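You operate a simulated robot arm through the tools that you are given. There is no shell and no other tool. Be economical: measure what you need, move in short steps, check, and stop when the job is done.

You are at the controls of a simulated two-armed robot. One attempt, no reset.

## Task
Take the green roll on the white table top and put it away on the white sorting table top. Put the mend sign in the inside of the middle sorting box. Put the orange mould on the first white shelf second tier from the left. Pick up the white cone with one hand, pass it to the other hand and put it in the inside of the sorting box at the table end. Any order will do. Set down upright: mend sign.

Only the result counts: the job must be done as asked and must still hold three seconds after the hand-in. Knocking over, shifting, dropping, spilling or breaking anything else fails it.

## Robot
Two 7-joint arms with two-finger grippers on one trunk, on a base that drives. Base frame: it is fixed to the floor where the robot stands at the start and does not move with it; the origin is under the middle of the robot, x ahead of it, y to its left, z up; the surface under the hand at the start is at about z = 74. Units: cm, degrees, N and s.
The left shoulder is at the start at [6, 12.3, 94.5], the right one opposite. With the tool pointing down near the work surface each hand reaches from about 32 to 78 cm from the robot's upright axis, wherever it stands, measured 20 degrees to its own side. Places, roughly: first white shelf second tier [250, 0, 50]; green roll (23x4x4 cm) [70, -10, 80]; inside of the middle sorting box (22x24 cm) [-256, -48, 74]; inside of the sorting box at the table end (22x24  [-280, -48, 74]; mend sign [100, 0, 75]; orange mould (5x5x3 cm) [100, 0, 80]; white cone [100, 50, 75]; white sorting table top [-620, -200, 70]. Payload 1.47 kg a hand.
The TCP of each hand is the grasp point between the finger pads, 1.6 cm short of the fingertips. In the tool frame z runs along the fingers and y along their closing line. Largest opening 8.7 cm; the body of the gripper starts 5.5 cm behind the TCP.
Orientation is that of the tool frame in the base frame, as a unit quaternion [x, y, z, w]. With the fingers straight down and closing along the base's y, the tool's x points along the base's -x, its y along +y and its z along -z.

## Interface
- The arms move only by the tool jog_arm. It takes "left_targets", "right_targets" or both (then of equal length, played together; a hand with none holds still); each is a list that holds one entry, the list of rows, each a list of 7 numbers: the turn, a rotation vector about the base's x, y, z in degrees, then the shift along the base's x, y, z in cm, then the opening, from 0 (shut) to 1 (fully open). In form: [[[wx, wy, wz, x, y, z, fingers], ...]]. A call has 1 to 20 rows; each row is the pose to reach, as a shift and turn from the pose commanded when the call began. Rows are played at 5 a second. More than 5 cm and 8.6 degrees between two rows, or a gripper value outside its range, and nothing of the call is played. Where a pose cannot be reached the arm comes as near as it can. A force on the tool above 40 N (or 10 N above the force at the start of the call, whichever is more), or a blocked arm, ends the call early, and 0.2 s more pass. The fingers move at their own pace (about 15.3 cm/s each) and stop on an object; they squeeze with about 26 N. The grip force told is the motor's: it shows also when the fingers shut on nothing. Time passes only in rows, and 0.2 s behind the last, so rows that repeat a pose let the fingers close. It gives the time, the measured TCP pose, the force on the tool (base axes), the opening and the grip force at its end, in the units of the frame above (readings bear some noise), with the torque about the TCP (base axes, N m) and any sound that the robot's microphone picked up, and new pictures: "views" is both (left out), scene, wrist or none (wrist: the cameras of the hands that moved).
- Cameras (640 x 400 px; columns grow to the right, rows downward): "scene" is now at [9.12, 1.49, 150.9]; the picture's right is [0.21, -0.98, 0.00], its down [-0.65, -0.14, -0.75] and it looks along [0.73, 0.16, -0.66] (base axes); focal length 276 px, centre (320, 200). "left" rides on the left gripper at [7.3, -1.2, -9] in its tool frame; the picture's right is [0.16, 0.99, 0.00], its down [-0.72, 0.12, -0.68] and it looks along [-0.67, 0.11, 0.73] (tool axes); focal length 247 px, centre (320, 200). "right" rides on the right gripper at [7.3, 1.2, -9] in its tool frame; the picture's right is [-0.16, 0.99, 0.00], its down [-0.72, -0.12, -0.68] and it looks along [-0.67, -0.11, 0.73] (tool axes); focal length 247 px, centre (320, 200).
- move_column(by): slides the trunk up (or, below 0, down) by that many cm; the arms and the scene camera ride with it, the base frame stays. It gives what a move gives, with no picture.
- base_move(legs): drives the robot by 1 to 6 legs, each [ahead, left, turn to the left] in cm, cm and degrees, along the robot's own axes; the way and the turn of a leg run together, so that a leg with both is an arc; at most 150 cm and 180 degrees a leg. The arms and the cameras ride along, it lands a little off, and it stops where it bumps. It gives what a move gives, and a new picture of the scene camera.
- aim_head(pan, tilt): turns the head with the scene camera to pan (to the left, within 120 degrees either way) and tilt (down, from -29 to 69), counted from straight ahead of the robot. It gives what a move gives, and a new picture of the scene camera.
- point_at(camera, pixels): for up to 12 pixels [column, row] of the newest picture of that camera ("zoom" is the newest enlarged one), the place [x, y, z] in the base frame of the surface seen there, good to about 0.2 cm. The clock stands still meanwhile.
- zoom(camera, box): a new picture of the part [left, top, right, bottom] of that camera's present view, enlarged. The clock stands still meanwhile.
- finish_job(): hands the job in; it is judged then, once.

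Work in short steps. Measure before you move; look again where a grasp or a placing could have gone wrong, and mend it. You have 110 turns and 260 pictures in all, those below and enlarged ones among them. Open the grippers and draw the arms clear of the work before you hand the job in, unless the task says otherwise; then end with one line.

The tools are called after "Call:" as name(argument=value, ...) on one line, values as JSON. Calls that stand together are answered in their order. jog_arm: Moves the arms, as the interface text tells. Its arguments: {"type":"object","properties":{"left_targets":{"type":"array","items":{"type":"array","items":{"type":"array","items":{"type":"number"}}}},"right_targets":{"type":"array","items":{"type":"array","items":{"type":"array","items":{"type":"number"}}}},"views":{"type":"string","enum":["both","scene","wrist","none"]}},"required":[]} The other tools are called the same way: move_column (by) slides the trunk up or down; base_move (legs) drives the base; aim_head (pan, tilt) turns the head that bears the scene camera; point_at (camera, pixels) gives the place of the surface under pixels of a picture; zoom (camera, box) takes an enlarged picture of a part of a camera's view; finish_job () hands the job in.

At the start:

```text
t: 0.0
left_tool_pos: [54.57, 35.45, 105.37]
left_ee_rot: [-0.001, 1.0, 0.0, 0.0]
left_ft_force: [0.1, -0.4, 0.0]
left_torque: [-0.04, -0.01, 0.05]
left_gripper_width: 8.67
left_grip_force: 0.0
right_tool_pos: [48.27, -17.35, 100.07]
right_ee_rot: [0.0, 1.0, 0.0, 0.0]
right_ft_force: [-0.5, -0.3, -0.5]
right_torque: [0.01, -0.01, 0.01]
right_gripper_width: 8.67
right_grip_force: 0.1
trunk travel left (down, up): [-10.0, 13.0]
robot x, y, heading: [0.13, 0.18, 0.1]
head pan, tilt: [12.2, 41.5]
```

scene: 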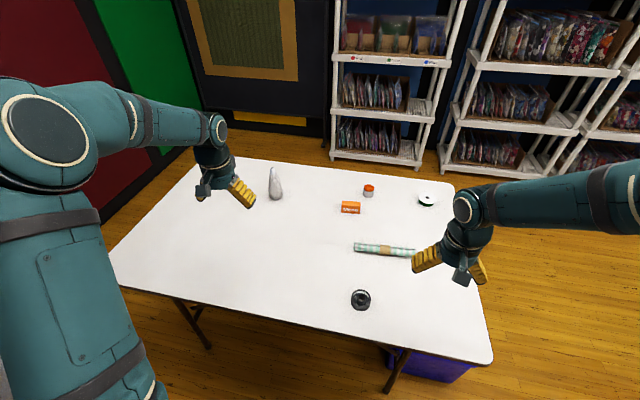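
right: 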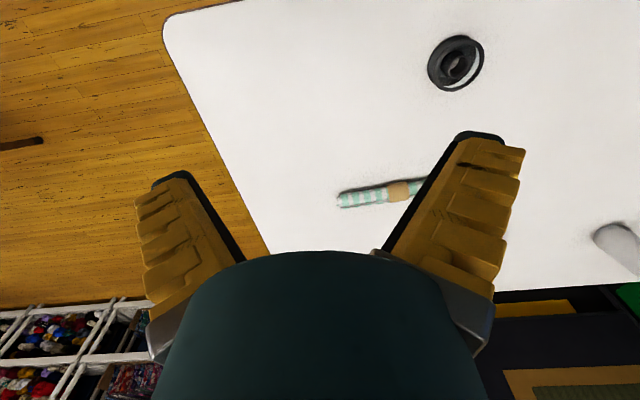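
left: 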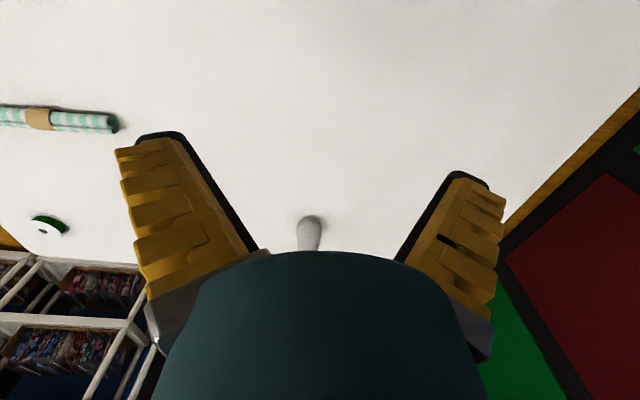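

The scene picture shows the table with a white cone (275,183), an orange sign or box (350,208), a small orange/white item (369,190), the green roll (385,249), a black thing (361,300) and a white/green item (427,198). I zoom in and measure them.

Call:
zoom(camera="scene", box=[240, 160, 480, 310])

Call:
point_at(camera="scene", pixels=[[275, 170], [275, 195], [350, 205], [350, 211], [369, 186], [369, 193], [357, 247], [412, 252], [385, 249], [361, 300], [427, 198], [300, 250]])

```text
2.67 times, centred on (360, 235) of scene
```

zoom: 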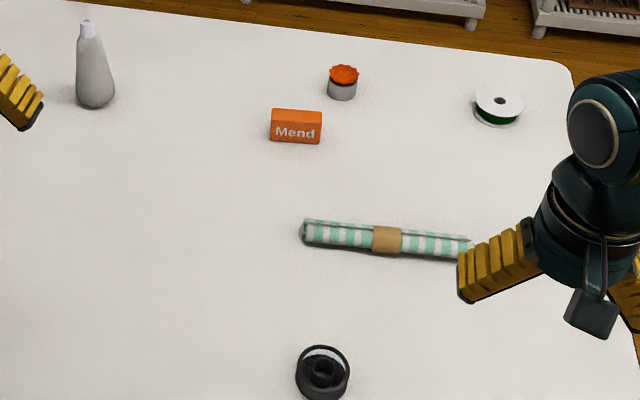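

```text
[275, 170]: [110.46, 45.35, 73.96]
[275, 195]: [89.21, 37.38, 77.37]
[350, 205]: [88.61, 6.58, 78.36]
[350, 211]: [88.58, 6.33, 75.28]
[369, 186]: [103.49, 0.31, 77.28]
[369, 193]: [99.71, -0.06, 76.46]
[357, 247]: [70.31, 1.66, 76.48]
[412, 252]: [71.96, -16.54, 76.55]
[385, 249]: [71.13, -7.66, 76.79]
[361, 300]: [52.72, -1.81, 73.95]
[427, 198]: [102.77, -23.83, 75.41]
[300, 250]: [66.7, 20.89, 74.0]
```

The orange scalloped mould sits on a grey can at zoom (343,80). Next I look at the shelf ahead and then behind me.

Call:
aim_head(pan=-5, tilt=15)

Call:
point_at(camera="scene", pixels=[[320, 200]])

Call:
aim_head(pan=120, tilt=20)

Call:
aim_head(pan=-120, tilt=20)

```text
t: 0.9
left_tool_pos: [54.63, 35.3, 105.28]
left_ee_rot: [0.0, 1.0, 0.0, 0.0]
left_ft_force: [0.2, -0.2, 0.3]
left_torque: [-0.02, -0.01, 0.02]
left_gripper_width: 8.71
left_grip_force: 0.0
right_tool_pos: [48.31, -17.53, 100.05]
right_ee_rot: [-0.001, 1.0, -0.001, -0.001]
right_ft_force: [-0.1, 0.2, -0.1]
right_torque: [0.0, 0.01, -0.01]
right_gripper_width: 8.67
right_grip_force: 0.1
trunk travel left (down, up): [-10.0, 13.0]
robot x, y, heading: [-0.51, -0.13, -0.1]
head pan, tilt: [-5.0, 15.0]
```

scene: 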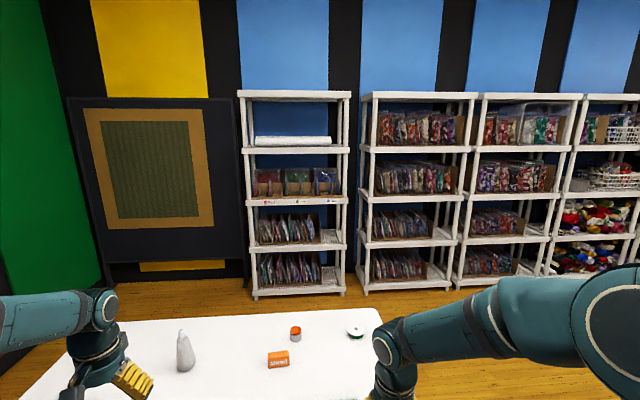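

```text
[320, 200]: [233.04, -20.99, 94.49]
```

```text
t: 3.0
left_tool_pos: [54.51, 35.45, 105.32]
left_ee_rot: [0.001, 1.0, 0.0, 0.001]
left_ft_force: [-0.2, 0.9, -0.5]
left_torque: [0.02, 0.01, -0.02]
left_gripper_width: 8.7
left_grip_force: 0.0
right_tool_pos: [48.24, -17.53, 100.05]
right_ee_rot: [0.0, 1.0, 0.001, 0.0]
right_ft_force: [-0.9, 0.0, -0.1]
right_torque: [0.05, 0.03, -0.02]
right_gripper_width: 8.71
right_grip_force: 0.0
trunk travel left (down, up): [-10.0, 13.0]
robot x, y, heading: [0.07, 0.1, -0.1]
head pan, tilt: [120.0, 20.0]
```

scene: 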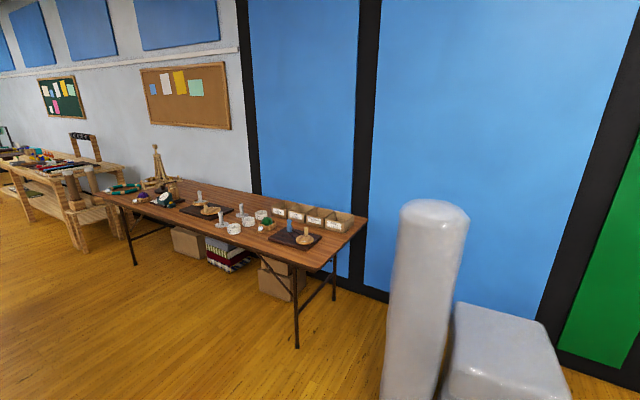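

```text
t: 6.3
left_tool_pos: [54.61, 35.37, 105.35]
left_ee_rot: [0.0, 1.0, -0.001, 0.0]
left_ft_force: [-0.4, 0.7, -0.2]
left_torque: [0.02, 0.03, 0.0]
left_gripper_width: 8.7
left_grip_force: 0.1
right_tool_pos: [48.24, -17.43, 100.05]
right_ee_rot: [0.0, 1.0, 0.0, 0.0]
right_ft_force: [-1.5, 0.1, -0.5]
right_torque: [0.0, 0.0, 0.02]
right_gripper_width: 8.69
right_grip_force: 0.1
trunk travel left (down, up): [-10.0, 13.0]
robot x, y, heading: [-0.17, -0.15, -0.0]
head pan, tilt: [-120.0, 20.0]
```

scene: 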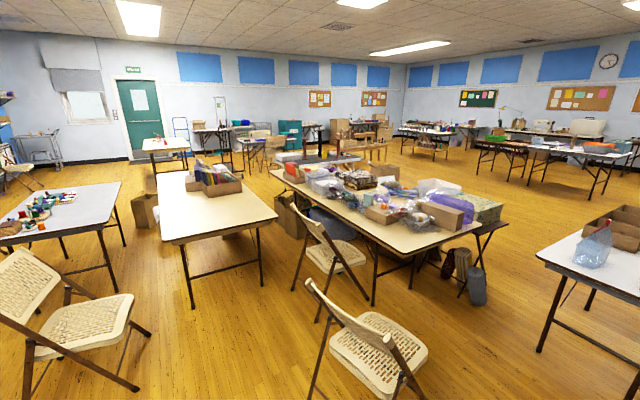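

Let me look at the table again, pointing down, to measure its edges, and look to the right-rear for the sorting boxes.

Call:
zoom(camera="scene", box=[480, 180, 640, 280])

Call:
point_at(camera="scene", pixels=[[600, 250], [545, 260], [630, 225], [430, 235], [320, 260], [420, 345], [350, 385], [215, 220], [230, 215], [280, 250], [640, 300], [500, 350]])

Call:
aim_head(pan=0, tilt=50)

Call:
point_at(camera="scene", pixels=[[100, 350], [200, 355], [320, 360], [480, 350], [320, 380]])

```text
4.00 times, centred on (560, 230) of scene
```

zoom: 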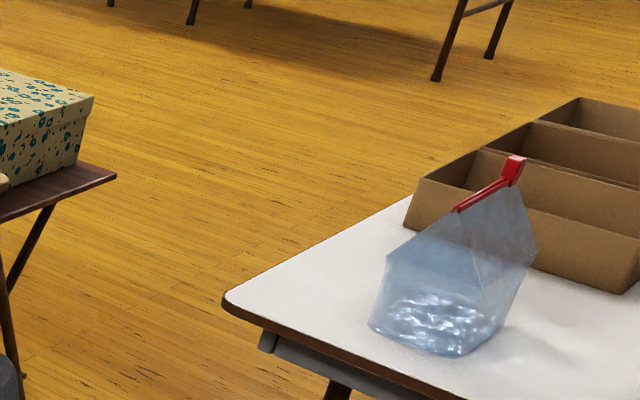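

```text
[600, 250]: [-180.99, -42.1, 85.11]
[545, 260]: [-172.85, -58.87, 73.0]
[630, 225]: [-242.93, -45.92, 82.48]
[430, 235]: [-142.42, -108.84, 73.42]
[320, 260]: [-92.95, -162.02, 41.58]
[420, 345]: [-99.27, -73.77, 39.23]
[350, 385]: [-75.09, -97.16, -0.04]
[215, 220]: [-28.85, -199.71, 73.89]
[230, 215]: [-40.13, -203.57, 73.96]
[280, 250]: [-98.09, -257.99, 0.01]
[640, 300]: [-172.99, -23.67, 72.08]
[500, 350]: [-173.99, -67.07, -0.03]
```

```text
t: 8.3
left_tool_pos: [54.44, 35.34, 105.42]
left_ee_rot: [0.0, 1.0, 0.0, 0.001]
left_ft_force: [-0.4, 0.4, -0.4]
left_torque: [-0.01, -0.02, 0.02]
left_gripper_width: 8.69
left_grip_force: 0.0
right_tool_pos: [48.27, -17.53, 100.05]
right_ee_rot: [0.0, 1.0, 0.0, 0.0]
right_ft_force: [0.1, -0.4, -0.2]
right_torque: [0.03, -0.05, 0.01]
right_gripper_width: 8.7
right_grip_force: 0.2
trunk travel left (down, up): [-10.0, 13.0]
robot x, y, heading: [0.04, 0.23, 0.1]
head pan, tilt: [0.0, 50.0]
```

scene: 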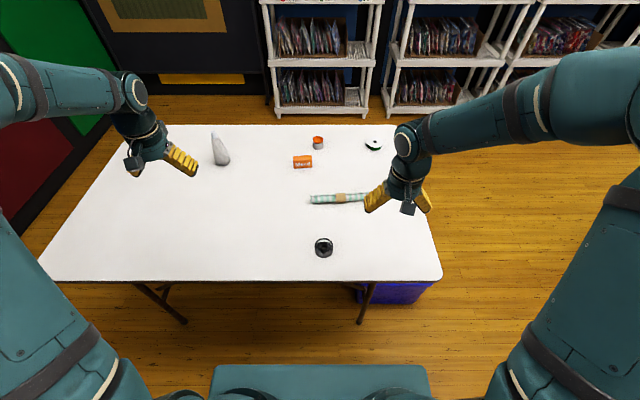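

```text
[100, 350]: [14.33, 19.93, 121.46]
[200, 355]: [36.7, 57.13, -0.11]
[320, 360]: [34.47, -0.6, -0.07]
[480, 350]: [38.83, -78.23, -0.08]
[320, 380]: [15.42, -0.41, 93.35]
```

Measure the table corners and the shelf gap between table and shelf.

Call:
point_at(camera="scene", pixels=[[62, 275], [435, 275], [380, 127], [180, 128], [322, 113], [320, 277], [395, 292], [372, 130], [280, 112], [350, 112], [315, 140], [302, 158]])

Call:
zoom(camera="scene", box=[250, 0, 410, 100])

Call:
point_at(camera="zoom", pixels=[[420, 190], [450, 205], [435, 235], [410, 385], [430, 370], [240, 235], [370, 200], [80, 245], [480, 225], [300, 15], [440, 150], [470, 190]])

```text
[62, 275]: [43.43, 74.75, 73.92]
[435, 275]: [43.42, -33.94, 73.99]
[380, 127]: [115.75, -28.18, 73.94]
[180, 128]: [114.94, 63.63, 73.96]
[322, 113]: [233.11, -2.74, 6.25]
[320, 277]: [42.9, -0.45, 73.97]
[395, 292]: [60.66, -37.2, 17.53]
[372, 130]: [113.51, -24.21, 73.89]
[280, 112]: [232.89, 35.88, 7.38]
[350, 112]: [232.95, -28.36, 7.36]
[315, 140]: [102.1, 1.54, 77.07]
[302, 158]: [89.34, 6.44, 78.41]
```

```text
4.00 times, centred on (330, 50) of scene
```

zoom: 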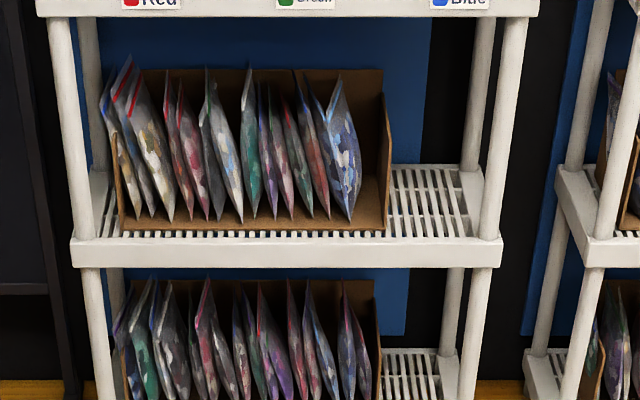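

```text
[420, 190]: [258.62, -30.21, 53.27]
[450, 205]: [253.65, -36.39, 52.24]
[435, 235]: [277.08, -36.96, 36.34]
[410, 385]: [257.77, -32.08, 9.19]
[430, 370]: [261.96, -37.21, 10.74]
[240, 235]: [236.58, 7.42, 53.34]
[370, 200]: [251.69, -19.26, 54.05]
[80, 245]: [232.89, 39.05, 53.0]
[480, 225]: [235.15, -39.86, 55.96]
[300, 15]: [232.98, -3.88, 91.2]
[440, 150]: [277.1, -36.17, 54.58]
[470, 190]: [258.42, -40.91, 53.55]
```

The far-side objects (x≈89–103) are easier to reach from between the table (edge at x=117) and the shelf (front at x=233). I pull the arms in and drive round the right end of the table.

Call:
jog_arm(left_targets=[[[0, 0, 0, -5, -2, 0, 1], [0, 0, 0, -10, -4, 0, 1], [0, 0, 0, -14, -6, 0, 1]]], right_targets=[[[0, 0, 0, -3, 0, 1, 1], [0, 0, 0, -6, 0, 3, 1], [0, 0, 0, -8, 0, 5, 1]]], views="none")

Call:
base_move(legs=[[0, -88, 0], [150, 0, 0], [12, 0, 0]])

```text
refused: row 1 steps farther than a row can; nothing moved
```

```text
t: 24.2
left_tool_pos: [215.87, -52.79, 105.25]
left_ee_rot: [0.001, 1.0, 0.0, -0.001]
left_ft_force: [-0.1, -0.9, -0.1]
left_torque: [-0.02, 0.0, -0.01]
left_gripper_width: 8.71
left_grip_force: 0.0
right_tool_pos: [209.64, -105.76, 99.97]
right_ee_rot: [0.001, 1.0, 0.0, 0.0]
right_ft_force: [0.9, 0.5, -0.9]
right_torque: [0.02, 0.06, 0.0]
right_gripper_width: 8.71
right_grip_force: 0.1
trunk travel left (down, up): [-10.0, 13.0]
robot x, y, heading: [161.14, -88.45, -0.1]
head pan, tilt: [0.0, 50.0]
```

scene: 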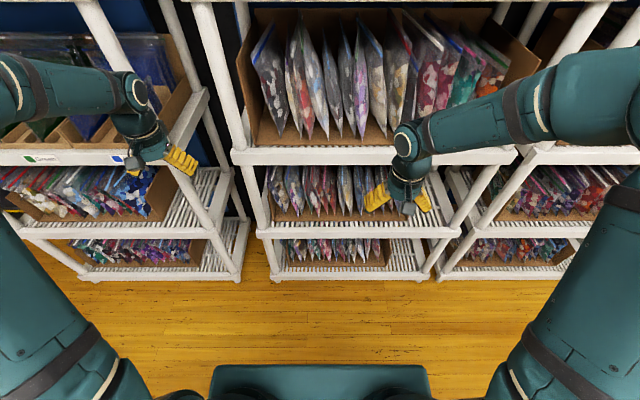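

At x=161 facing the shelves. I retract the hands in smaller steps, then turn left 180° and shift along.

Call:
jog_arm(left_targets=[[[0, 0, 0, -4, -1, 0, 1], [0, 0, 0, -8, -2, 0, 1], [0, 0, 0, -12, -3, 0, 1], [0, 0, 0, -15, -4, 0, 1]]], right_targets=[[[0, 0, 0, -3, 0, 1, 1], [0, 0, 0, -6, 0, 2, 1], [0, 0, 0, -9, 0, 3, 1], [0, 0, 0, -9, 0, 5, 1]]], views="none")

Call:
base_move(legs=[[0, 0, 180], [0, 70, 0]])

```text
t: 25.2
left_tool_pos: [200.81, -56.94, 105.28]
left_ee_rot: [0.001, 1.0, 0.001, 0.0]
left_ft_force: [-0.4, 0.0, 0.1]
left_torque: [0.0, 0.02, -0.01]
left_gripper_width: 8.67
left_grip_force: 0.0
right_tool_pos: [200.39, -105.77, 104.95]
right_ee_rot: [0.0, 1.0, -0.001, -0.001]
right_ft_force: [0.1, 0.0, 0.4]
right_torque: [0.02, 0.02, 0.0]
right_gripper_width: 8.7
right_grip_force: 0.1
trunk travel left (down, up): [-10.0, 13.0]
robot x, y, heading: [161.1, -88.6, -0.1]
head pan, tilt: [0.0, 50.0]
```

```text
t: 39.1
left_tool_pos: [119.69, -188.74, 105.28]
left_ee_rot: [1.0, -0.01, 0.0, 0.0]
left_ft_force: [-1.3, -1.0, -0.5]
left_torque: [0.01, 0.0, 0.02]
left_gripper_width: 8.69
left_grip_force: 0.2
right_tool_pos: [120.94, -139.94, 104.9]
right_ee_rot: [1.0, -0.01, 0.0, 0.0]
right_ft_force: [-0.6, 1.0, 0.0]
right_torque: [-0.01, 0.03, 0.03]
right_gripper_width: 8.71
right_grip_force: 0.0
trunk travel left (down, up): [-10.0, 13.0]
robot x, y, heading: [160.07, -158.2, 178.8]
head pan, tilt: [0.0, 50.0]
```

scene: 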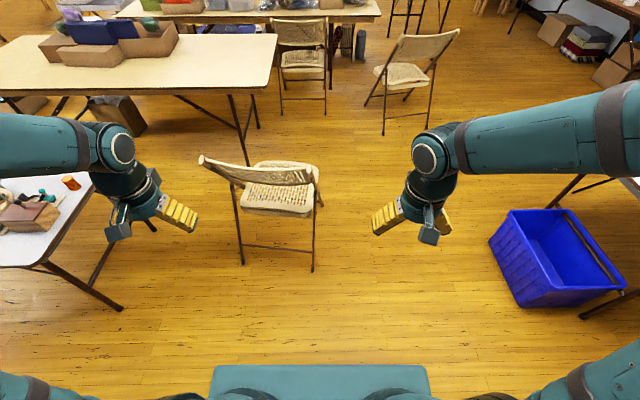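

I went the wrong way (left is now −y). I move right to y≈−20.

Call:
base_move(legs=[[0, -138, 1.2]])

Call:
point_at(camera="scene", pixels=[[320, 200]])

```text
t: 51.5
left_tool_pos: [121.51, -50.73, 105.26]
left_ee_rot: [1.0, 0.003, -0.001, 0.0]
left_ft_force: [0.1, 0.5, -0.2]
left_torque: [-0.01, 0.0, 0.0]
left_gripper_width: 8.68
left_grip_force: 0.0
right_tool_pos: [121.5, -1.77, 104.89]
right_ee_rot: [1.0, 0.003, 0.0, 0.0]
right_ft_force: [1.2, -0.4, -0.1]
right_torque: [-0.02, -0.03, -0.03]
right_gripper_width: 8.71
right_grip_force: 0.0
trunk travel left (down, up): [-10.0, 13.0]
robot x, y, heading: [160.77, -18.78, -179.9]
head pan, tilt: [0.0, 50.0]
```

scene: 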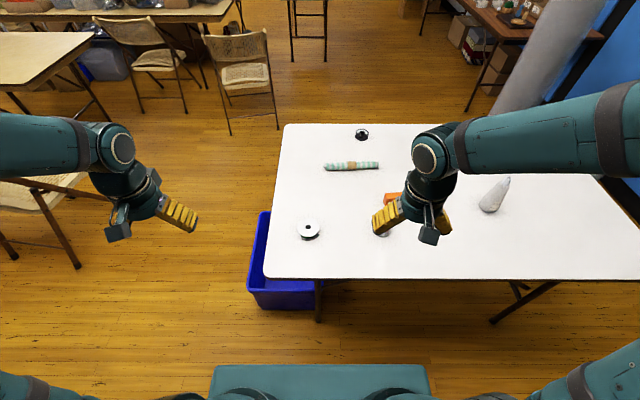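

```text
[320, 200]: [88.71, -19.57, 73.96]
```

The mould is hidden under the right hand at (385,230). I tilt the right hand 45° forward and move to a stand-off behind it.

Call:
jog_arm(right_targets=[[[0, 7.5, 0, -1, 0.4, -3, 1], [0, 15, 0, -2, 0.8, -6, 1], [0, 22.5, 0, -3, 1.2, -9, 1], [0, 30, 0, -4.5, 1.6, -12, 1], [0, 37.5, 0, -6, 2, -15, 1], [0, 45, 0, -8, 2.4, -18, 1], [0, 45, 0, -8, 2.4, -18, 1]]])

```text
t: 53.1
left_tool_pos: [121.57, -50.74, 105.28]
left_ee_rot: [1.0, 0.003, 0.0, 0.0]
left_ft_force: [1.3, -0.6, -0.8]
left_torque: [0.03, 0.01, -0.01]
left_gripper_width: 8.69
left_grip_force: 0.0
right_tool_pos: [113.51, 0.59, 86.89]
right_ee_rot: [0.924, 0.002, -0.383, 0.0]
right_ft_force: [-0.1, -0.8, 0.4]
right_torque: [0.0, -0.02, -0.01]
right_gripper_width: 8.71
right_grip_force: 0.0
trunk travel left (down, up): [-10.0, 13.0]
robot x, y, heading: [160.97, -18.95, -179.8]
head pan, tilt: [0.0, 50.0]
```

scene: 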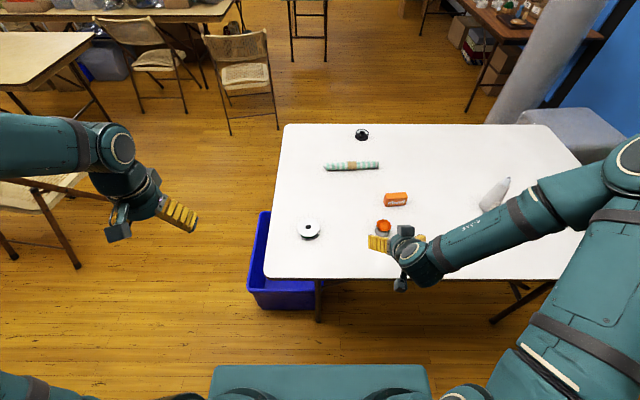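
right: 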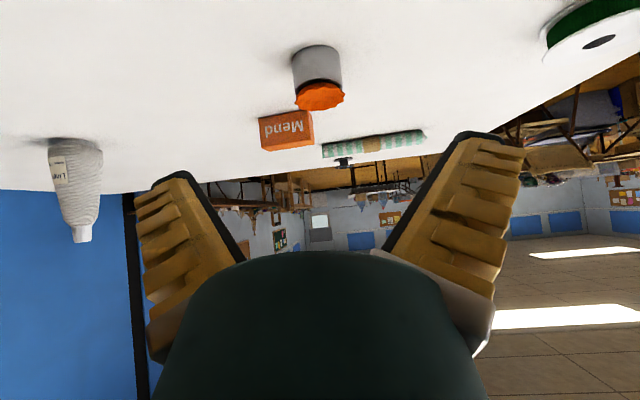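

The wrist picture shows the mould at (318,75) and Mend at (285,130). I measure both.

Call:
zoom(camera="scene", box=[350, 180, 450, 260])

Call:
zoom(camera="right", box=[240, 30, 400, 160])

Call:
point_at(camera="right", pixels=[[295, 65], [318, 65], [340, 65], [319, 50], [319, 97], [319, 108], [298, 98], [341, 98], [262, 138], [312, 130], [285, 130], [288, 147]])

```text
5.00 times, centred on (400, 220) of scene
```

zoom: 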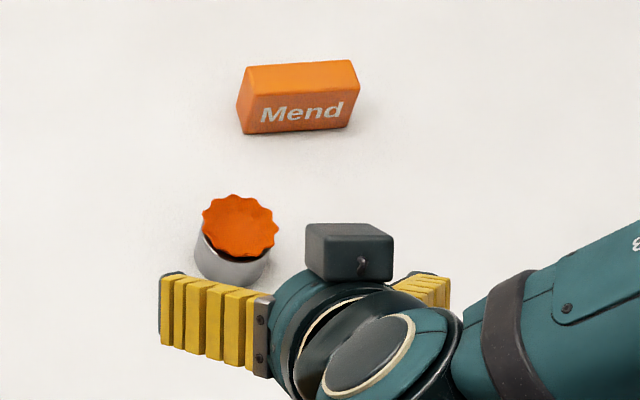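

```text
3.08 times, centred on (320, 95) of right
```

zoom: 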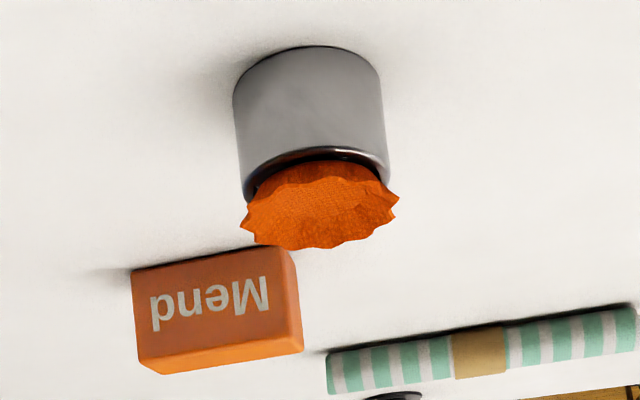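

```text
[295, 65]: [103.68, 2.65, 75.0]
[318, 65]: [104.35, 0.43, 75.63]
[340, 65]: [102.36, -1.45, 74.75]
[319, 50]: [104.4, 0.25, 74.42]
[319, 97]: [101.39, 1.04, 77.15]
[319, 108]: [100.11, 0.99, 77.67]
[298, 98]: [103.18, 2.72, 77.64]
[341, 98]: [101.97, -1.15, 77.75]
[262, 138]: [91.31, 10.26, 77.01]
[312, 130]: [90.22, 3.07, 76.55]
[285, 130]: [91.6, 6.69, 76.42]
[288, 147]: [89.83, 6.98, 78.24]
```

Can centre ≈ (102.2, 0.7), height about 3.7, diameter ≈4.4. I slide in along the tool axis to z=76.5 and grip.

Call:
jog_arm(right_targets=[[[0, 0, 0, -3, 0.1, -2.8, 1], [0, 0, 0, -6, 0.1, -5.6, 1], [0, 0, 0, -9, 0.1, -8.4, 1], [0, 0, 0, -11.1, 0.1, -10.3, 1], [0, 0, 0, -11.1, 0.1, -10.3, 1], [0, 0, 0, -11.1, 0.1, -10.3, 0], [0, 0, 0, -11.1, 0.1, -10.3, 0], [0, 0, 0, -11.1, 0.1, -10.3, 0]]])

```text
t: 54.9
left_tool_pos: [121.45, -50.59, 105.29]
left_ee_rot: [1.0, 0.003, 0.0, -0.001]
left_ft_force: [0.2, 0.2, 0.0]
left_torque: [-0.03, 0.0, 0.0]
left_gripper_width: 8.69
left_grip_force: 0.1
right_tool_pos: [102.45, 0.81, 76.67]
right_ee_rot: [0.924, 0.003, -0.383, -0.001]
right_ft_force: [1.4, 1.4, 3.9]
right_torque: [0.02, -0.08, 0.01]
right_gripper_width: 3.99
right_grip_force: 25.5
trunk travel left (down, up): [-10.0, 13.0]
robot x, y, heading: [160.79, -19.47, -179.8]
head pan, tilt: [0.0, 50.0]
```

scene: 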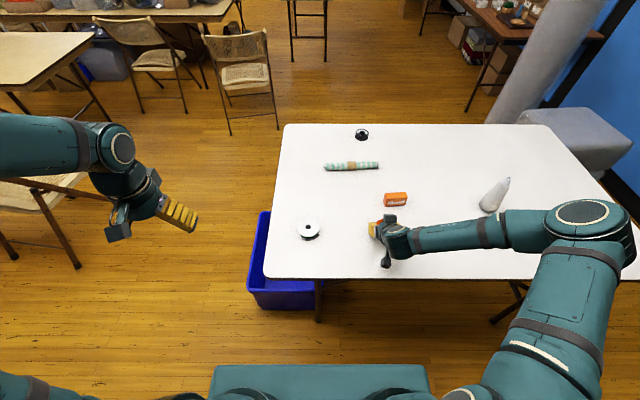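
right: 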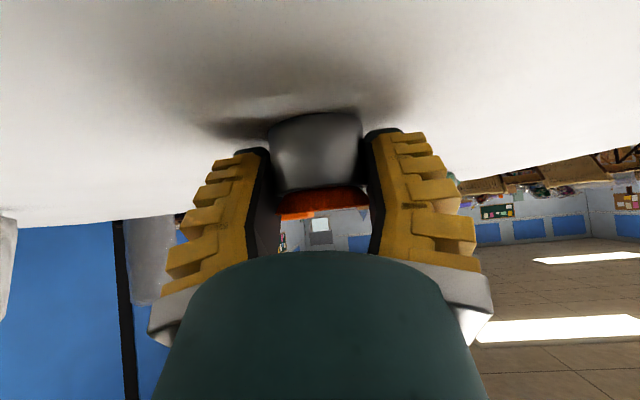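

Gripped (width 4.0). I lift up and draw back.

Call:
jog_arm(right_targets=[[[0, 0, 0, 0, 0, 3, 0], [0, 0, 0, 0, 0, 7, 0], [0, 0, 0, 3, 0, 11, 0], [0, 0, 0, 7, -1, 14, 0], [0, 0, 0, 11, -2, 17, 0], [0, 0, 0, 15, -3, 20, 0], [0, 0, 0, 18, -3, 20, 0]]])

```text
refused: row 4 steps farther than a row can; nothing moved
```

The step was slightly too large; I send smaller ones.

Call:
jog_arm(right_targets=[[[0, 0, 0, 0, 0, 3, 0], [0, 0, 0, 0, 0, 7, 0], [0, 0, 0, 3, 0, 10, 0], [0, 0, 0, 6, -1, 13, 0], [0, 0, 0, 9, -2, 16, 0], [0, 0, 0, 12, -3, 18, 0], [0, 0, 0, 15, -3, 20, 0], [0, 0, 0, 19, -3, 20, 0]]])

```text
t: 56.7
left_tool_pos: [121.41, -50.59, 105.34]
left_ee_rot: [1.0, 0.004, -0.001, 0.0]
left_ft_force: [0.0, 0.1, 0.2]
left_torque: [-0.01, 0.03, -0.02]
left_gripper_width: 8.69
left_grip_force: 0.0
right_tool_pos: [113.79, -2.44, 96.17]
right_ee_rot: [0.924, 0.002, -0.382, -0.001]
right_ft_force: [-0.6, -0.1, -1.2]
right_torque: [0.0, 0.0, -0.01]
right_gripper_width: 3.85
right_grip_force: 26.2
right hand out of reach, approached as far as the arm can: row 6, 7, 8
trunk travel left (down, up): [-10.0, 13.0]
robot x, y, heading: [161.12, -19.2, -179.6]
head pan, tilt: [0.0, 50.0]
```

scene: 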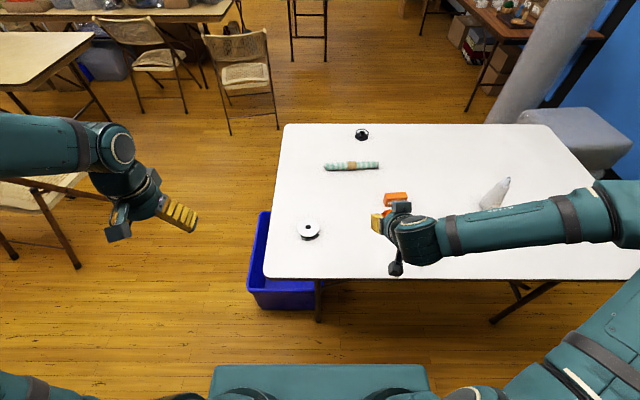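
right: 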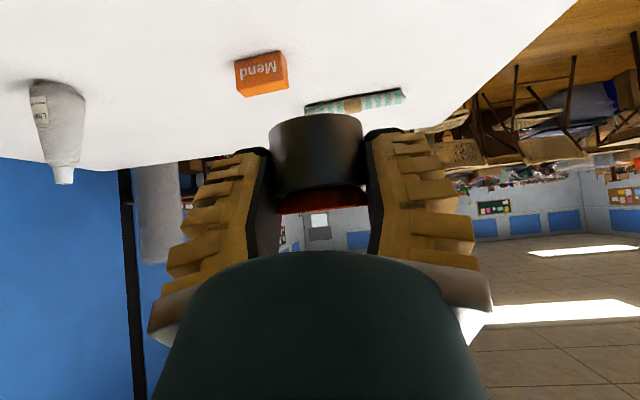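

Mould is held. I turn round to face the shelf and look.

Call:
base_move(legs=[[0, 0, 179.6], [14, 6, 0]])

Call:
aim_head(pan=-20, tilt=50)

```text
t: 65.5
left_tool_pos: [214.17, 18.73, 105.22]
left_ee_rot: [-0.004, 1.0, 0.0, -0.001]
left_ft_force: [0.3, -0.4, 0.2]
left_torque: [-0.05, 0.02, 0.0]
left_gripper_width: 8.68
left_grip_force: 0.0
right_tool_pos: [222.0, -29.47, 96.17]
right_ee_rot: [-0.005, 0.924, 0.0, 0.382]
right_ft_force: [0.1, -0.7, -2.1]
right_torque: [-0.03, 0.03, 0.01]
right_gripper_width: 3.81
right_grip_force: 25.7
trunk travel left (down, up): [-10.0, 13.0]
robot x, y, heading: [174.44, -12.69, 0.5]
head pan, tilt: [0.0, 50.0]
```

scene: 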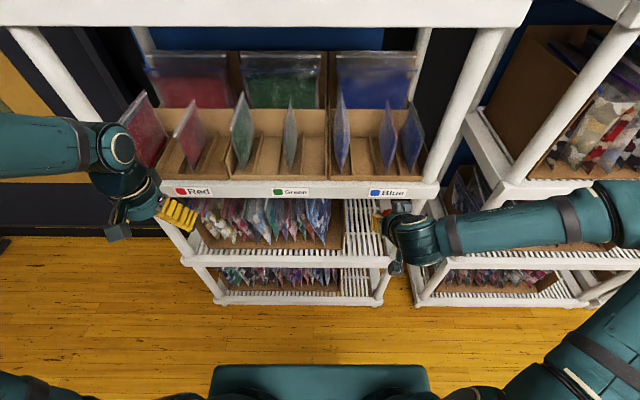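

```text
t: 66.3
left_tool_pos: [213.98, 18.61, 105.18]
left_ee_rot: [-0.004, 1.0, 0.0, 0.0]
left_ft_force: [-0.1, 0.3, -0.2]
left_torque: [-0.03, 0.0, 0.01]
left_gripper_width: 8.69
left_grip_force: 0.0
right_tool_pos: [221.83, -29.33, 96.2]
right_ee_rot: [-0.003, 0.924, -0.001, 0.382]
right_ft_force: [0.2, -0.2, -2.4]
right_torque: [-0.01, 0.03, -0.02]
right_gripper_width: 3.79
right_grip_force: 26.1
trunk travel left (down, up): [-10.0, 13.0]
robot x, y, heading: [174.86, -12.9, 0.5]
head pan, tilt: [-20.0, 50.0]
```

scene: 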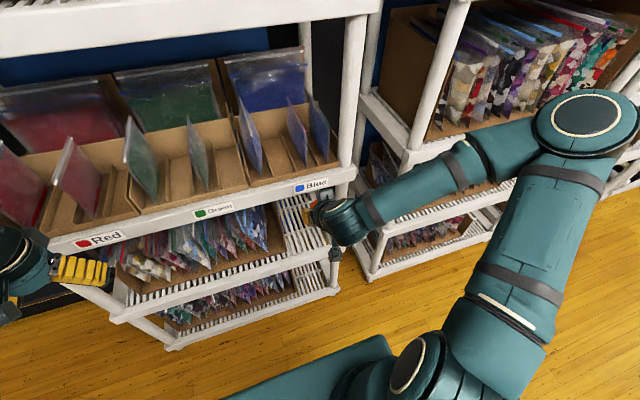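

I lower the trunk 10 cm and lower the right hand in front of the shelf, then measure the free spot.

Call:
move_column(by=-10)

Call:
jog_arm(right_targets=[[[0, 0, 0, -1, 0, -4, 0], [0, 0, 0, -1, 0, -8, 0], [0, 0, 0, -1, 0, -12, 0], [0, 0, 0, -1, 0, -16, 0], [0, 0, 0, -1, 0, -20, 0], [0, 0, 0, -1, 0, -22, 0], [0, 0, 0, -1, 0, -22, 0]]])

```text
t: 67.6
left_tool_pos: [213.92, 18.78, 95.33]
left_ee_rot: [-0.004, 1.0, 0.001, 0.0]
left_ft_force: [-1.3, -0.4, 0.4]
left_torque: [-0.01, 0.02, 0.01]
left_gripper_width: 8.69
left_grip_force: 0.1
right_tool_pos: [221.82, -29.4, 86.25]
right_ee_rot: [-0.004, 0.924, 0.0, 0.383]
right_ft_force: [0.8, -0.1, -1.4]
right_torque: [0.01, 0.05, 0.0]
right_gripper_width: 3.81
right_grip_force: 25.9
trunk travel left (down, up): [0.0, 23.0]
robot x, y, heading: [174.74, -12.95, 0.3]
head pan, tilt: [-20.0, 50.0]
```

```text
t: 69.2
left_tool_pos: [214.07, 18.7, 95.26]
left_ee_rot: [-0.005, 1.0, -0.001, 0.001]
left_ft_force: [-0.4, 0.1, -0.3]
left_torque: [-0.02, 0.01, 0.01]
left_gripper_width: 8.72
left_grip_force: 0.1
right_tool_pos: [220.89, -29.62, 71.23]
right_ee_rot: [-0.004, 0.924, 0.0, 0.382]
right_ft_force: [0.1, 0.2, -1.7]
right_torque: [0.0, 0.02, 0.02]
right_gripper_width: 3.85
right_grip_force: 25.1
right hand out of reach, approached as far as the arm can: row 1, 4, 5, 6, 7
trunk travel left (down, up): [0.0, 23.0]
robot x, y, heading: [174.88, -13.21, 0.3]
head pan, tilt: [-20.0, 50.0]
```

scene: 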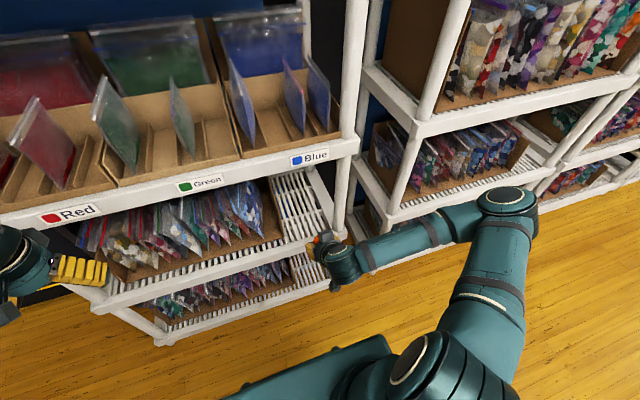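
right: 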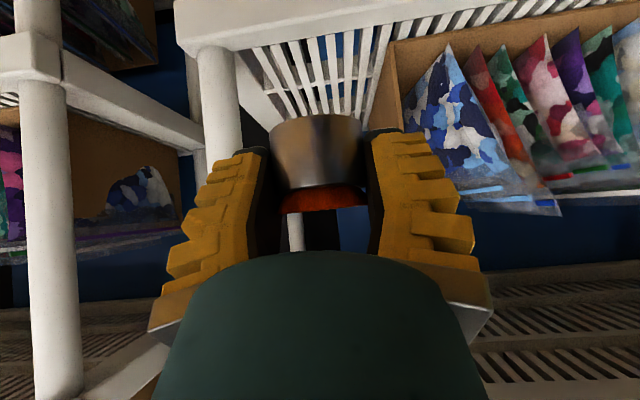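

The arm is too cramped to go lower here. I measure the free slot (scene ~ (305,215), front post at (345,190)), then back off the base 10 cm.

Call:
point_at(camera="scene", pixels=[[284, 250], [290, 235], [300, 240], [310, 225], [295, 195], [322, 205], [348, 170], [340, 210], [278, 235], [270, 190], [270, 255]])

Call:
point_at(camera="right", pixels=[[210, 70], [225, 100], [390, 90], [265, 55], [300, 100], [370, 60], [380, 30], [330, 105], [250, 30]])

Call:
base_move(legs=[[-10, 0, -0.3]])

```text
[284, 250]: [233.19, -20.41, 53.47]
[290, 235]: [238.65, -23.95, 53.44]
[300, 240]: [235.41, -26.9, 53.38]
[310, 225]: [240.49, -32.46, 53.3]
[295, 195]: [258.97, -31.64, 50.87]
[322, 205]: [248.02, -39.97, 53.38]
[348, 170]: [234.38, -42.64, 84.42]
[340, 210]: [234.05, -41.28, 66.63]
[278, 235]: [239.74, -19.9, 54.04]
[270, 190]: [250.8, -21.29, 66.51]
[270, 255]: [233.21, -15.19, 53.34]
```

```text
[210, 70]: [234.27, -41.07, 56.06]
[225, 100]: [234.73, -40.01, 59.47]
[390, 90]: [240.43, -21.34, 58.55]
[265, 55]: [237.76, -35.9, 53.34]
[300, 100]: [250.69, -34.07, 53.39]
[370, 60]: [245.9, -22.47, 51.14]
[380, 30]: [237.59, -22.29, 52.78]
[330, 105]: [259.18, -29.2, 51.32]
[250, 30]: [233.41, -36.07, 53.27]
```

```text
t: 70.4
left_tool_pos: [204.23, 18.43, 95.43]
left_ee_rot: [-0.002, 1.0, 0.001, 0.001]
left_ft_force: [-0.4, -0.2, 1.2]
left_torque: [0.0, 0.0, -0.02]
left_gripper_width: 8.7
left_grip_force: 0.1
right_tool_pos: [210.87, -29.93, 71.34]
right_ee_rot: [-0.002, 0.924, -0.001, 0.383]
right_ft_force: [-0.4, -0.3, -0.9]
right_torque: [-0.02, -0.01, 0.02]
right_gripper_width: 3.84
right_grip_force: 26.0
trunk travel left (down, up): [0.0, 23.0]
robot x, y, heading: [165.04, -13.09, 0.5]
head pan, tilt: [-20.0, 50.0]
```

scene: 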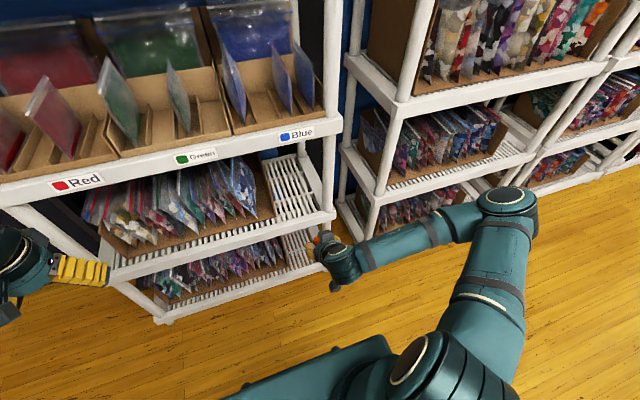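

Free slot spans y −39 to −21.5, top z≈53.3. I test with a small move forward and see how the commanded pose answers.

Call:
jog_arm(right_targets=[[[0, 0, 0, 3, 0, 0, 0], [0, 0, 0, 6, 0, 0, 0], [0, 0, 0, 9, 0, 0, 0], [0, 0, 0, 9, 0, 0, 0]]], views="none")

```text
t: 71.4
left_tool_pos: [204.16, 18.6, 95.27]
left_ee_rot: [-0.002, 1.0, 0.0, 0.0]
left_ft_force: [0.3, 0.4, -1.2]
left_torque: [-0.02, 0.0, -0.02]
left_gripper_width: 8.69
left_grip_force: 0.1
right_tool_pos: [219.82, -29.91, 71.31]
right_ee_rot: [-0.002, 0.924, -0.001, 0.383]
right_ft_force: [-0.8, 0.6, -1.1]
right_torque: [0.0, 0.0, -0.03]
right_gripper_width: 3.82
right_grip_force: 25.7
trunk travel left (down, up): [0.0, 23.0]
robot x, y, heading: [164.54, -12.81, 0.5]
head pan, tilt: [-20.0, 50.0]
```

Commanded equals reached. I go down to z=60 and then forward to x=239.5.

Call:
jog_arm(right_targets=[[[0, 0, 0, 1, 0, -4, 0], [0, 0, 0, 2, 0, -8, 0], [0, 0, 0, 4, 0, -11.3, 0], [0, 0, 0, 8, 0, -11.3, 0], [0, 0, 0, 12, -0.2, -11.3, 0], [0, 0, 0, 16, -0.4, -11.3, 0], [0, 0, 0, 19.8, -0.4, -11.3, 0], [0, 0, 0, 19.8, -0.4, -11.3, 0]]])

```text
t: 73.2
left_tool_pos: [204.24, 18.44, 95.36]
left_ee_rot: [-0.002, 1.0, 0.0, 0.001]
left_ft_force: [0.4, 0.6, 0.2]
left_torque: [-0.03, 0.0, 0.02]
left_gripper_width: 8.68
left_grip_force: 0.1
right_tool_pos: [239.57, -30.44, 60.16]
right_ee_rot: [-0.002, 0.924, -0.002, 0.382]
right_ft_force: [0.4, 0.0, -2.2]
right_torque: [0.01, -0.02, -0.01]
right_gripper_width: 3.76
right_grip_force: 25.5
right hand out of reach, approached as far as the arm can: row 2, 3
trunk travel left (down, up): [0.0, 23.0]
robot x, y, heading: [164.52, -12.79, -0.2]
head pan, tilt: [-20.0, 50.0]
```

scene: 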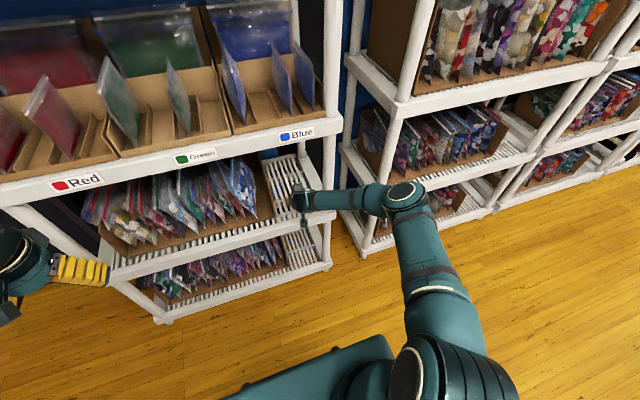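
right: 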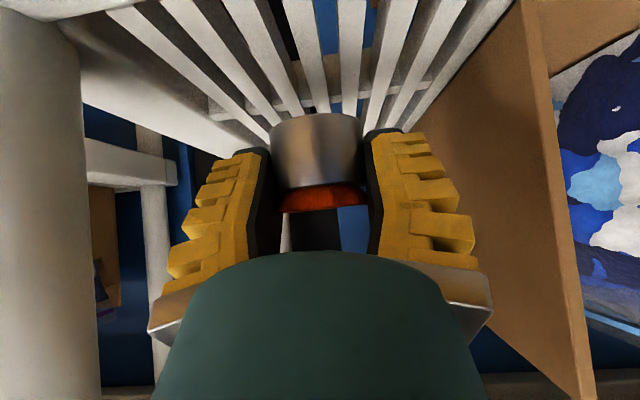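

In position above the slats. I lower slowly to z≈56.1.

Call:
jog_arm(right_targets=[[[0, 0, 0, 0, 0, -1.5, 0], [0, 0, 0, 0, 0, -3, 0], [0, 0, 0, 0, 0, -3.6, 0], [0, 0, 0, 0, 0, -4.0, 0], [0, 0, 0, 0, 0, -4.0, 0]]])

```text
t: 74.4
left_tool_pos: [204.26, 18.45, 95.39]
left_ee_rot: [-0.002, 1.0, 0.0, 0.0]
left_ft_force: [-0.1, 0.5, -0.1]
left_torque: [0.03, -0.03, 0.0]
left_gripper_width: 8.7
left_grip_force: 0.0
right_tool_pos: [239.72, -30.45, 56.32]
right_ee_rot: [-0.001, 0.923, -0.002, 0.384]
right_ft_force: [2.0, -0.8, 11.5]
right_torque: [0.08, 0.06, -0.01]
right_gripper_width: 3.93
right_grip_force: 26.4
trunk travel left (down, up): [0.0, 23.0]
robot x, y, heading: [164.62, -13.44, 0.2]
head pan, tilt: [-20.0, 50.0]
```

scene: 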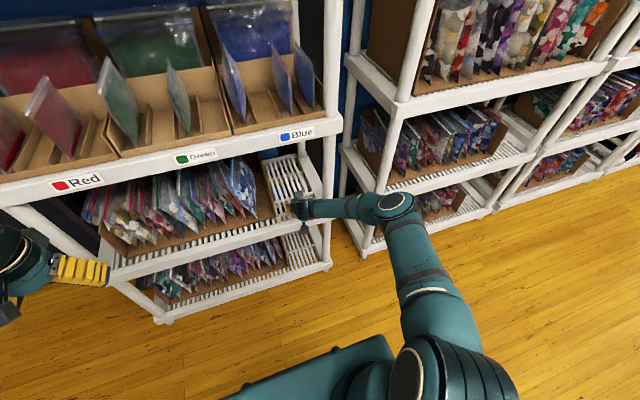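
right: 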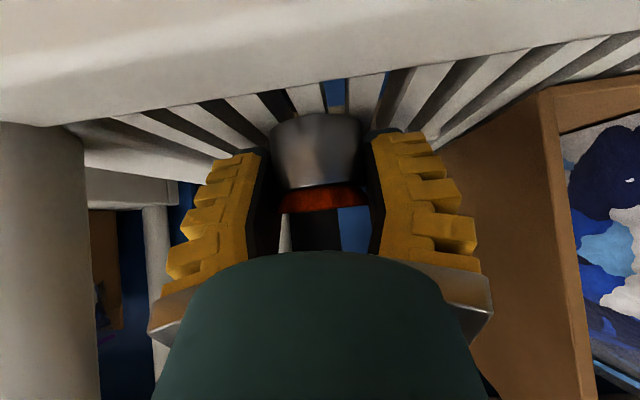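

It touches the shelf (11.5 N). I release and withdraw along the tool axis.

Call:
jog_arm(right_targets=[[[0, 0, 0, 0, 0, 0.2, 0.5], [0, 0, 0, 0, 0, 0.2, 0.85], [0, 0, 0, 0, 0, 0.2, 0.85], [0, 0, 0, -3, 0, 3.2, 0.85], [0, 0, 0, -6, 0, 6.2, 0.85], [0, 0, 0, -9, 0, 9, 0.85], [0, 0, 0, -13, 0, 11, 0.85], [0, 0, 0, -17, 0, 12, 0.85], [0, 0, 0, -21, 0, 13, 0.85]]])

```text
t: 76.4
left_tool_pos: [204.22, 18.48, 95.3]
left_ee_rot: [-0.002, 1.0, 0.0, 0.0]
left_ft_force: [-0.6, 0.0, 0.5]
left_torque: [0.0, -0.02, -0.01]
left_gripper_width: 8.71
left_grip_force: 0.0
right_tool_pos: [218.6, -30.4, 69.21]
right_ee_rot: [-0.002, 0.924, -0.001, 0.382]
right_ft_force: [0.4, -0.2, 0.1]
right_torque: [0.06, -0.03, 0.03]
right_gripper_width: 7.67
right_grip_force: 1.5
trunk travel left (down, up): [0.0, 23.0]
robot x, y, heading: [164.91, -13.13, 0.3]
head pan, tilt: [-20.0, 50.0]
```

scene: 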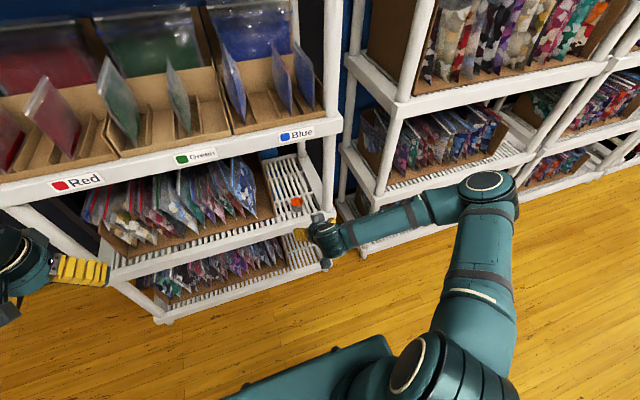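
right: 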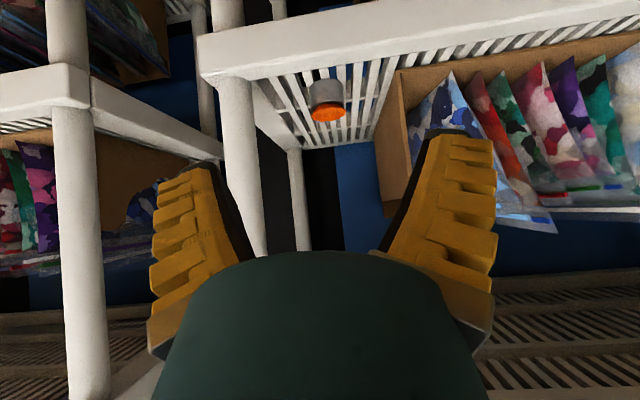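

The mould stands on the tier at scene (297,202). I raise the trunk and level the right hand, then turn back to the table.

Call:
move_column(by=10)

Call:
jog_arm(right_targets=[[[0, 7.5, 0, -3, 0, 3, 1], [0, 15, 0, -6, 0, 6, 1], [0, 22.5, 0, -9, 0, 10, 1], [0, 30, 0, -12, 0, 14, 1], [0, 37.5, 0, -14, 1, 18, 1], [0, 45, 0, -14, 2, 22, 1], [0, 45, 0, -14, 2, 26, 1]]], views="none")

Call:
base_move(legs=[[0, 0, 180], [2, -28, 0]])

Call:
aim_head(pan=-10, tilt=45)

```text
t: 77.7
left_tool_pos: [204.19, 18.41, 105.29]
left_ee_rot: [-0.002, 1.0, 0.0, 0.001]
left_ft_force: [-0.2, 0.2, -0.1]
left_torque: [-0.01, -0.01, 0.02]
left_gripper_width: 8.7
left_grip_force: 0.0
right_tool_pos: [218.55, -30.36, 78.98]
right_ee_rot: [-0.002, 0.924, -0.001, 0.381]
right_ft_force: [0.5, -0.4, -0.4]
right_torque: [0.01, 0.02, -0.05]
right_gripper_width: 7.68
right_grip_force: 2.1
trunk travel left (down, up): [-10.0, 13.0]
robot x, y, heading: [165.26, -13.41, -0.1]
head pan, tilt: [-20.0, 50.0]
```

```text
t: 79.3
left_tool_pos: [204.17, 18.43, 105.41]
left_ee_rot: [-0.002, 1.0, -0.001, 0.0]
left_ft_force: [-0.5, 1.2, 0.3]
left_torque: [-0.02, -0.06, -0.04]
left_gripper_width: 8.7
left_grip_force: 0.1
right_tool_pos: [204.49, -28.41, 105.06]
right_ee_rot: [-0.002, 1.0, -0.001, 0.0]
right_ft_force: [-0.8, 0.1, 1.0]
right_torque: [-0.01, -0.02, -0.02]
right_gripper_width: 8.69
right_grip_force: 0.1
trunk travel left (down, up): [-10.0, 13.0]
robot x, y, heading: [164.53, -13.02, 0.3]
head pan, tilt: [-20.0, 50.0]
```

```text
t: 89.7
left_tool_pos: [123.06, -15.41, 105.3]
left_ee_rot: [1.0, -0.008, 0.0, 0.0]
left_ft_force: [0.0, -0.4, -0.7]
left_torque: [0.0, -0.04, -0.03]
left_gripper_width: 8.71
left_grip_force: 0.1
right_tool_pos: [123.41, 31.33, 104.95]
right_ee_rot: [1.0, -0.007, 0.0, -0.001]
right_ft_force: [0.6, -0.2, -0.4]
right_torque: [-0.02, 0.0, -0.02]
right_gripper_width: 8.72
right_grip_force: 0.0
trunk travel left (down, up): [-10.0, 13.0]
robot x, y, heading: [163.62, 15.18, 179.2]
head pan, tilt: [-20.0, 50.0]
```

scene: 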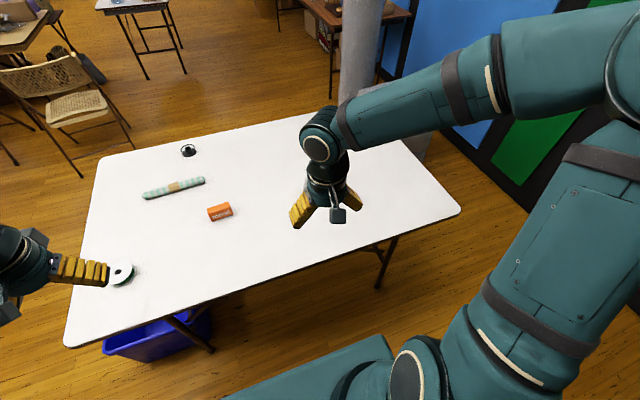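

```text
t: 90.4
left_tool_pos: [123.13, -15.4, 105.35]
left_ee_rot: [1.0, -0.007, -0.001, 0.001]
left_ft_force: [0.6, -0.1, -0.1]
left_torque: [0.01, 0.0, 0.01]
left_gripper_width: 8.7
left_grip_force: 0.0
right_tool_pos: [123.39, 31.31, 104.91]
right_ee_rot: [1.0, -0.006, 0.001, 0.0]
right_ft_force: [-0.9, 0.6, -0.1]
right_torque: [-0.01, 0.0, 0.05]
right_gripper_width: 8.66
right_grip_force: 0.0
trunk travel left (down, up): [-10.0, 13.0]
robot x, y, heading: [163.19, 15.27, 178.9]
head pan, tilt: [-10.0, 45.0]
```

scene: 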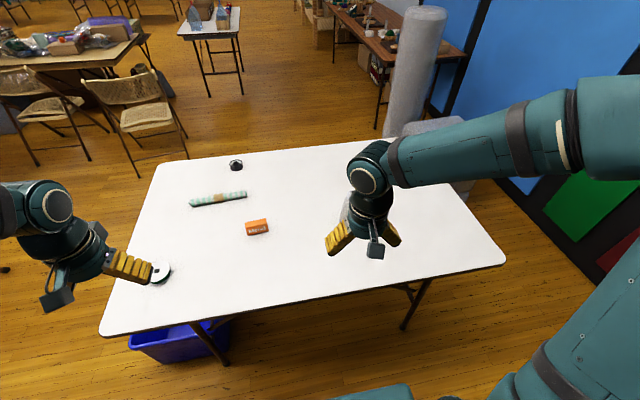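

The cone is hidden behind the right hand at (350,205). I move the right hand back/up a little and take the wrist view.

Call:
jog_arm(right_targets=[[[0, 0, 0, 0, 4, 2, 1], [0, 0, 0, 0, 8, 4, 1]]])

```text
t: 91.0
left_tool_pos: [123.11, -15.58, 105.39]
left_ee_rot: [1.0, -0.007, 0.0, 0.0]
left_ft_force: [-0.2, 0.4, -0.3]
left_torque: [-0.01, 0.0, -0.02]
left_gripper_width: 8.68
left_grip_force: 0.1
right_tool_pos: [123.31, 39.49, 108.9]
right_ee_rot: [1.0, -0.007, 0.001, -0.001]
right_ft_force: [-0.9, 0.2, 0.7]
right_torque: [0.01, 0.01, 0.0]
right_gripper_width: 8.7
right_grip_force: 0.1
trunk travel left (down, up): [-10.0, 13.0]
robot x, y, heading: [163.0, 15.2, 179.1]
head pan, tilt: [-10.0, 45.0]
```

scene: 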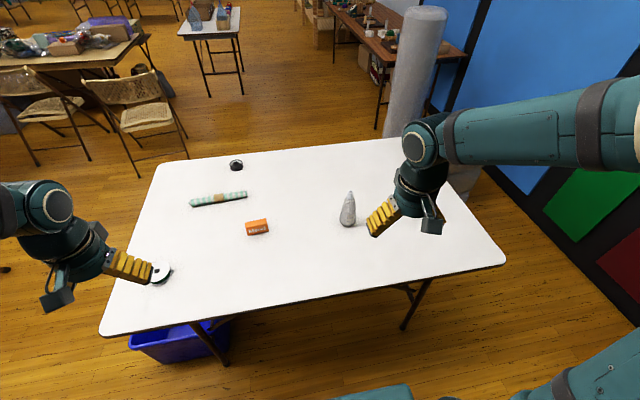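
right: 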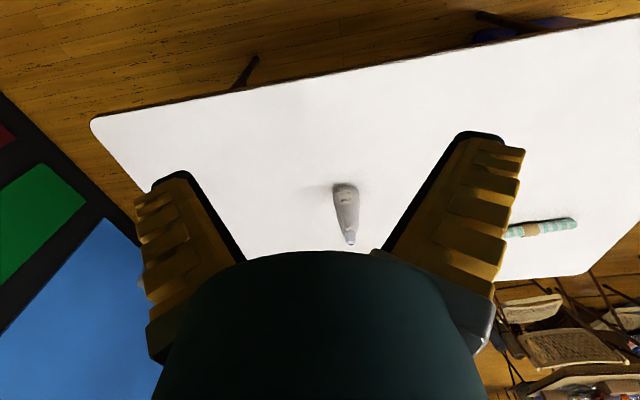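

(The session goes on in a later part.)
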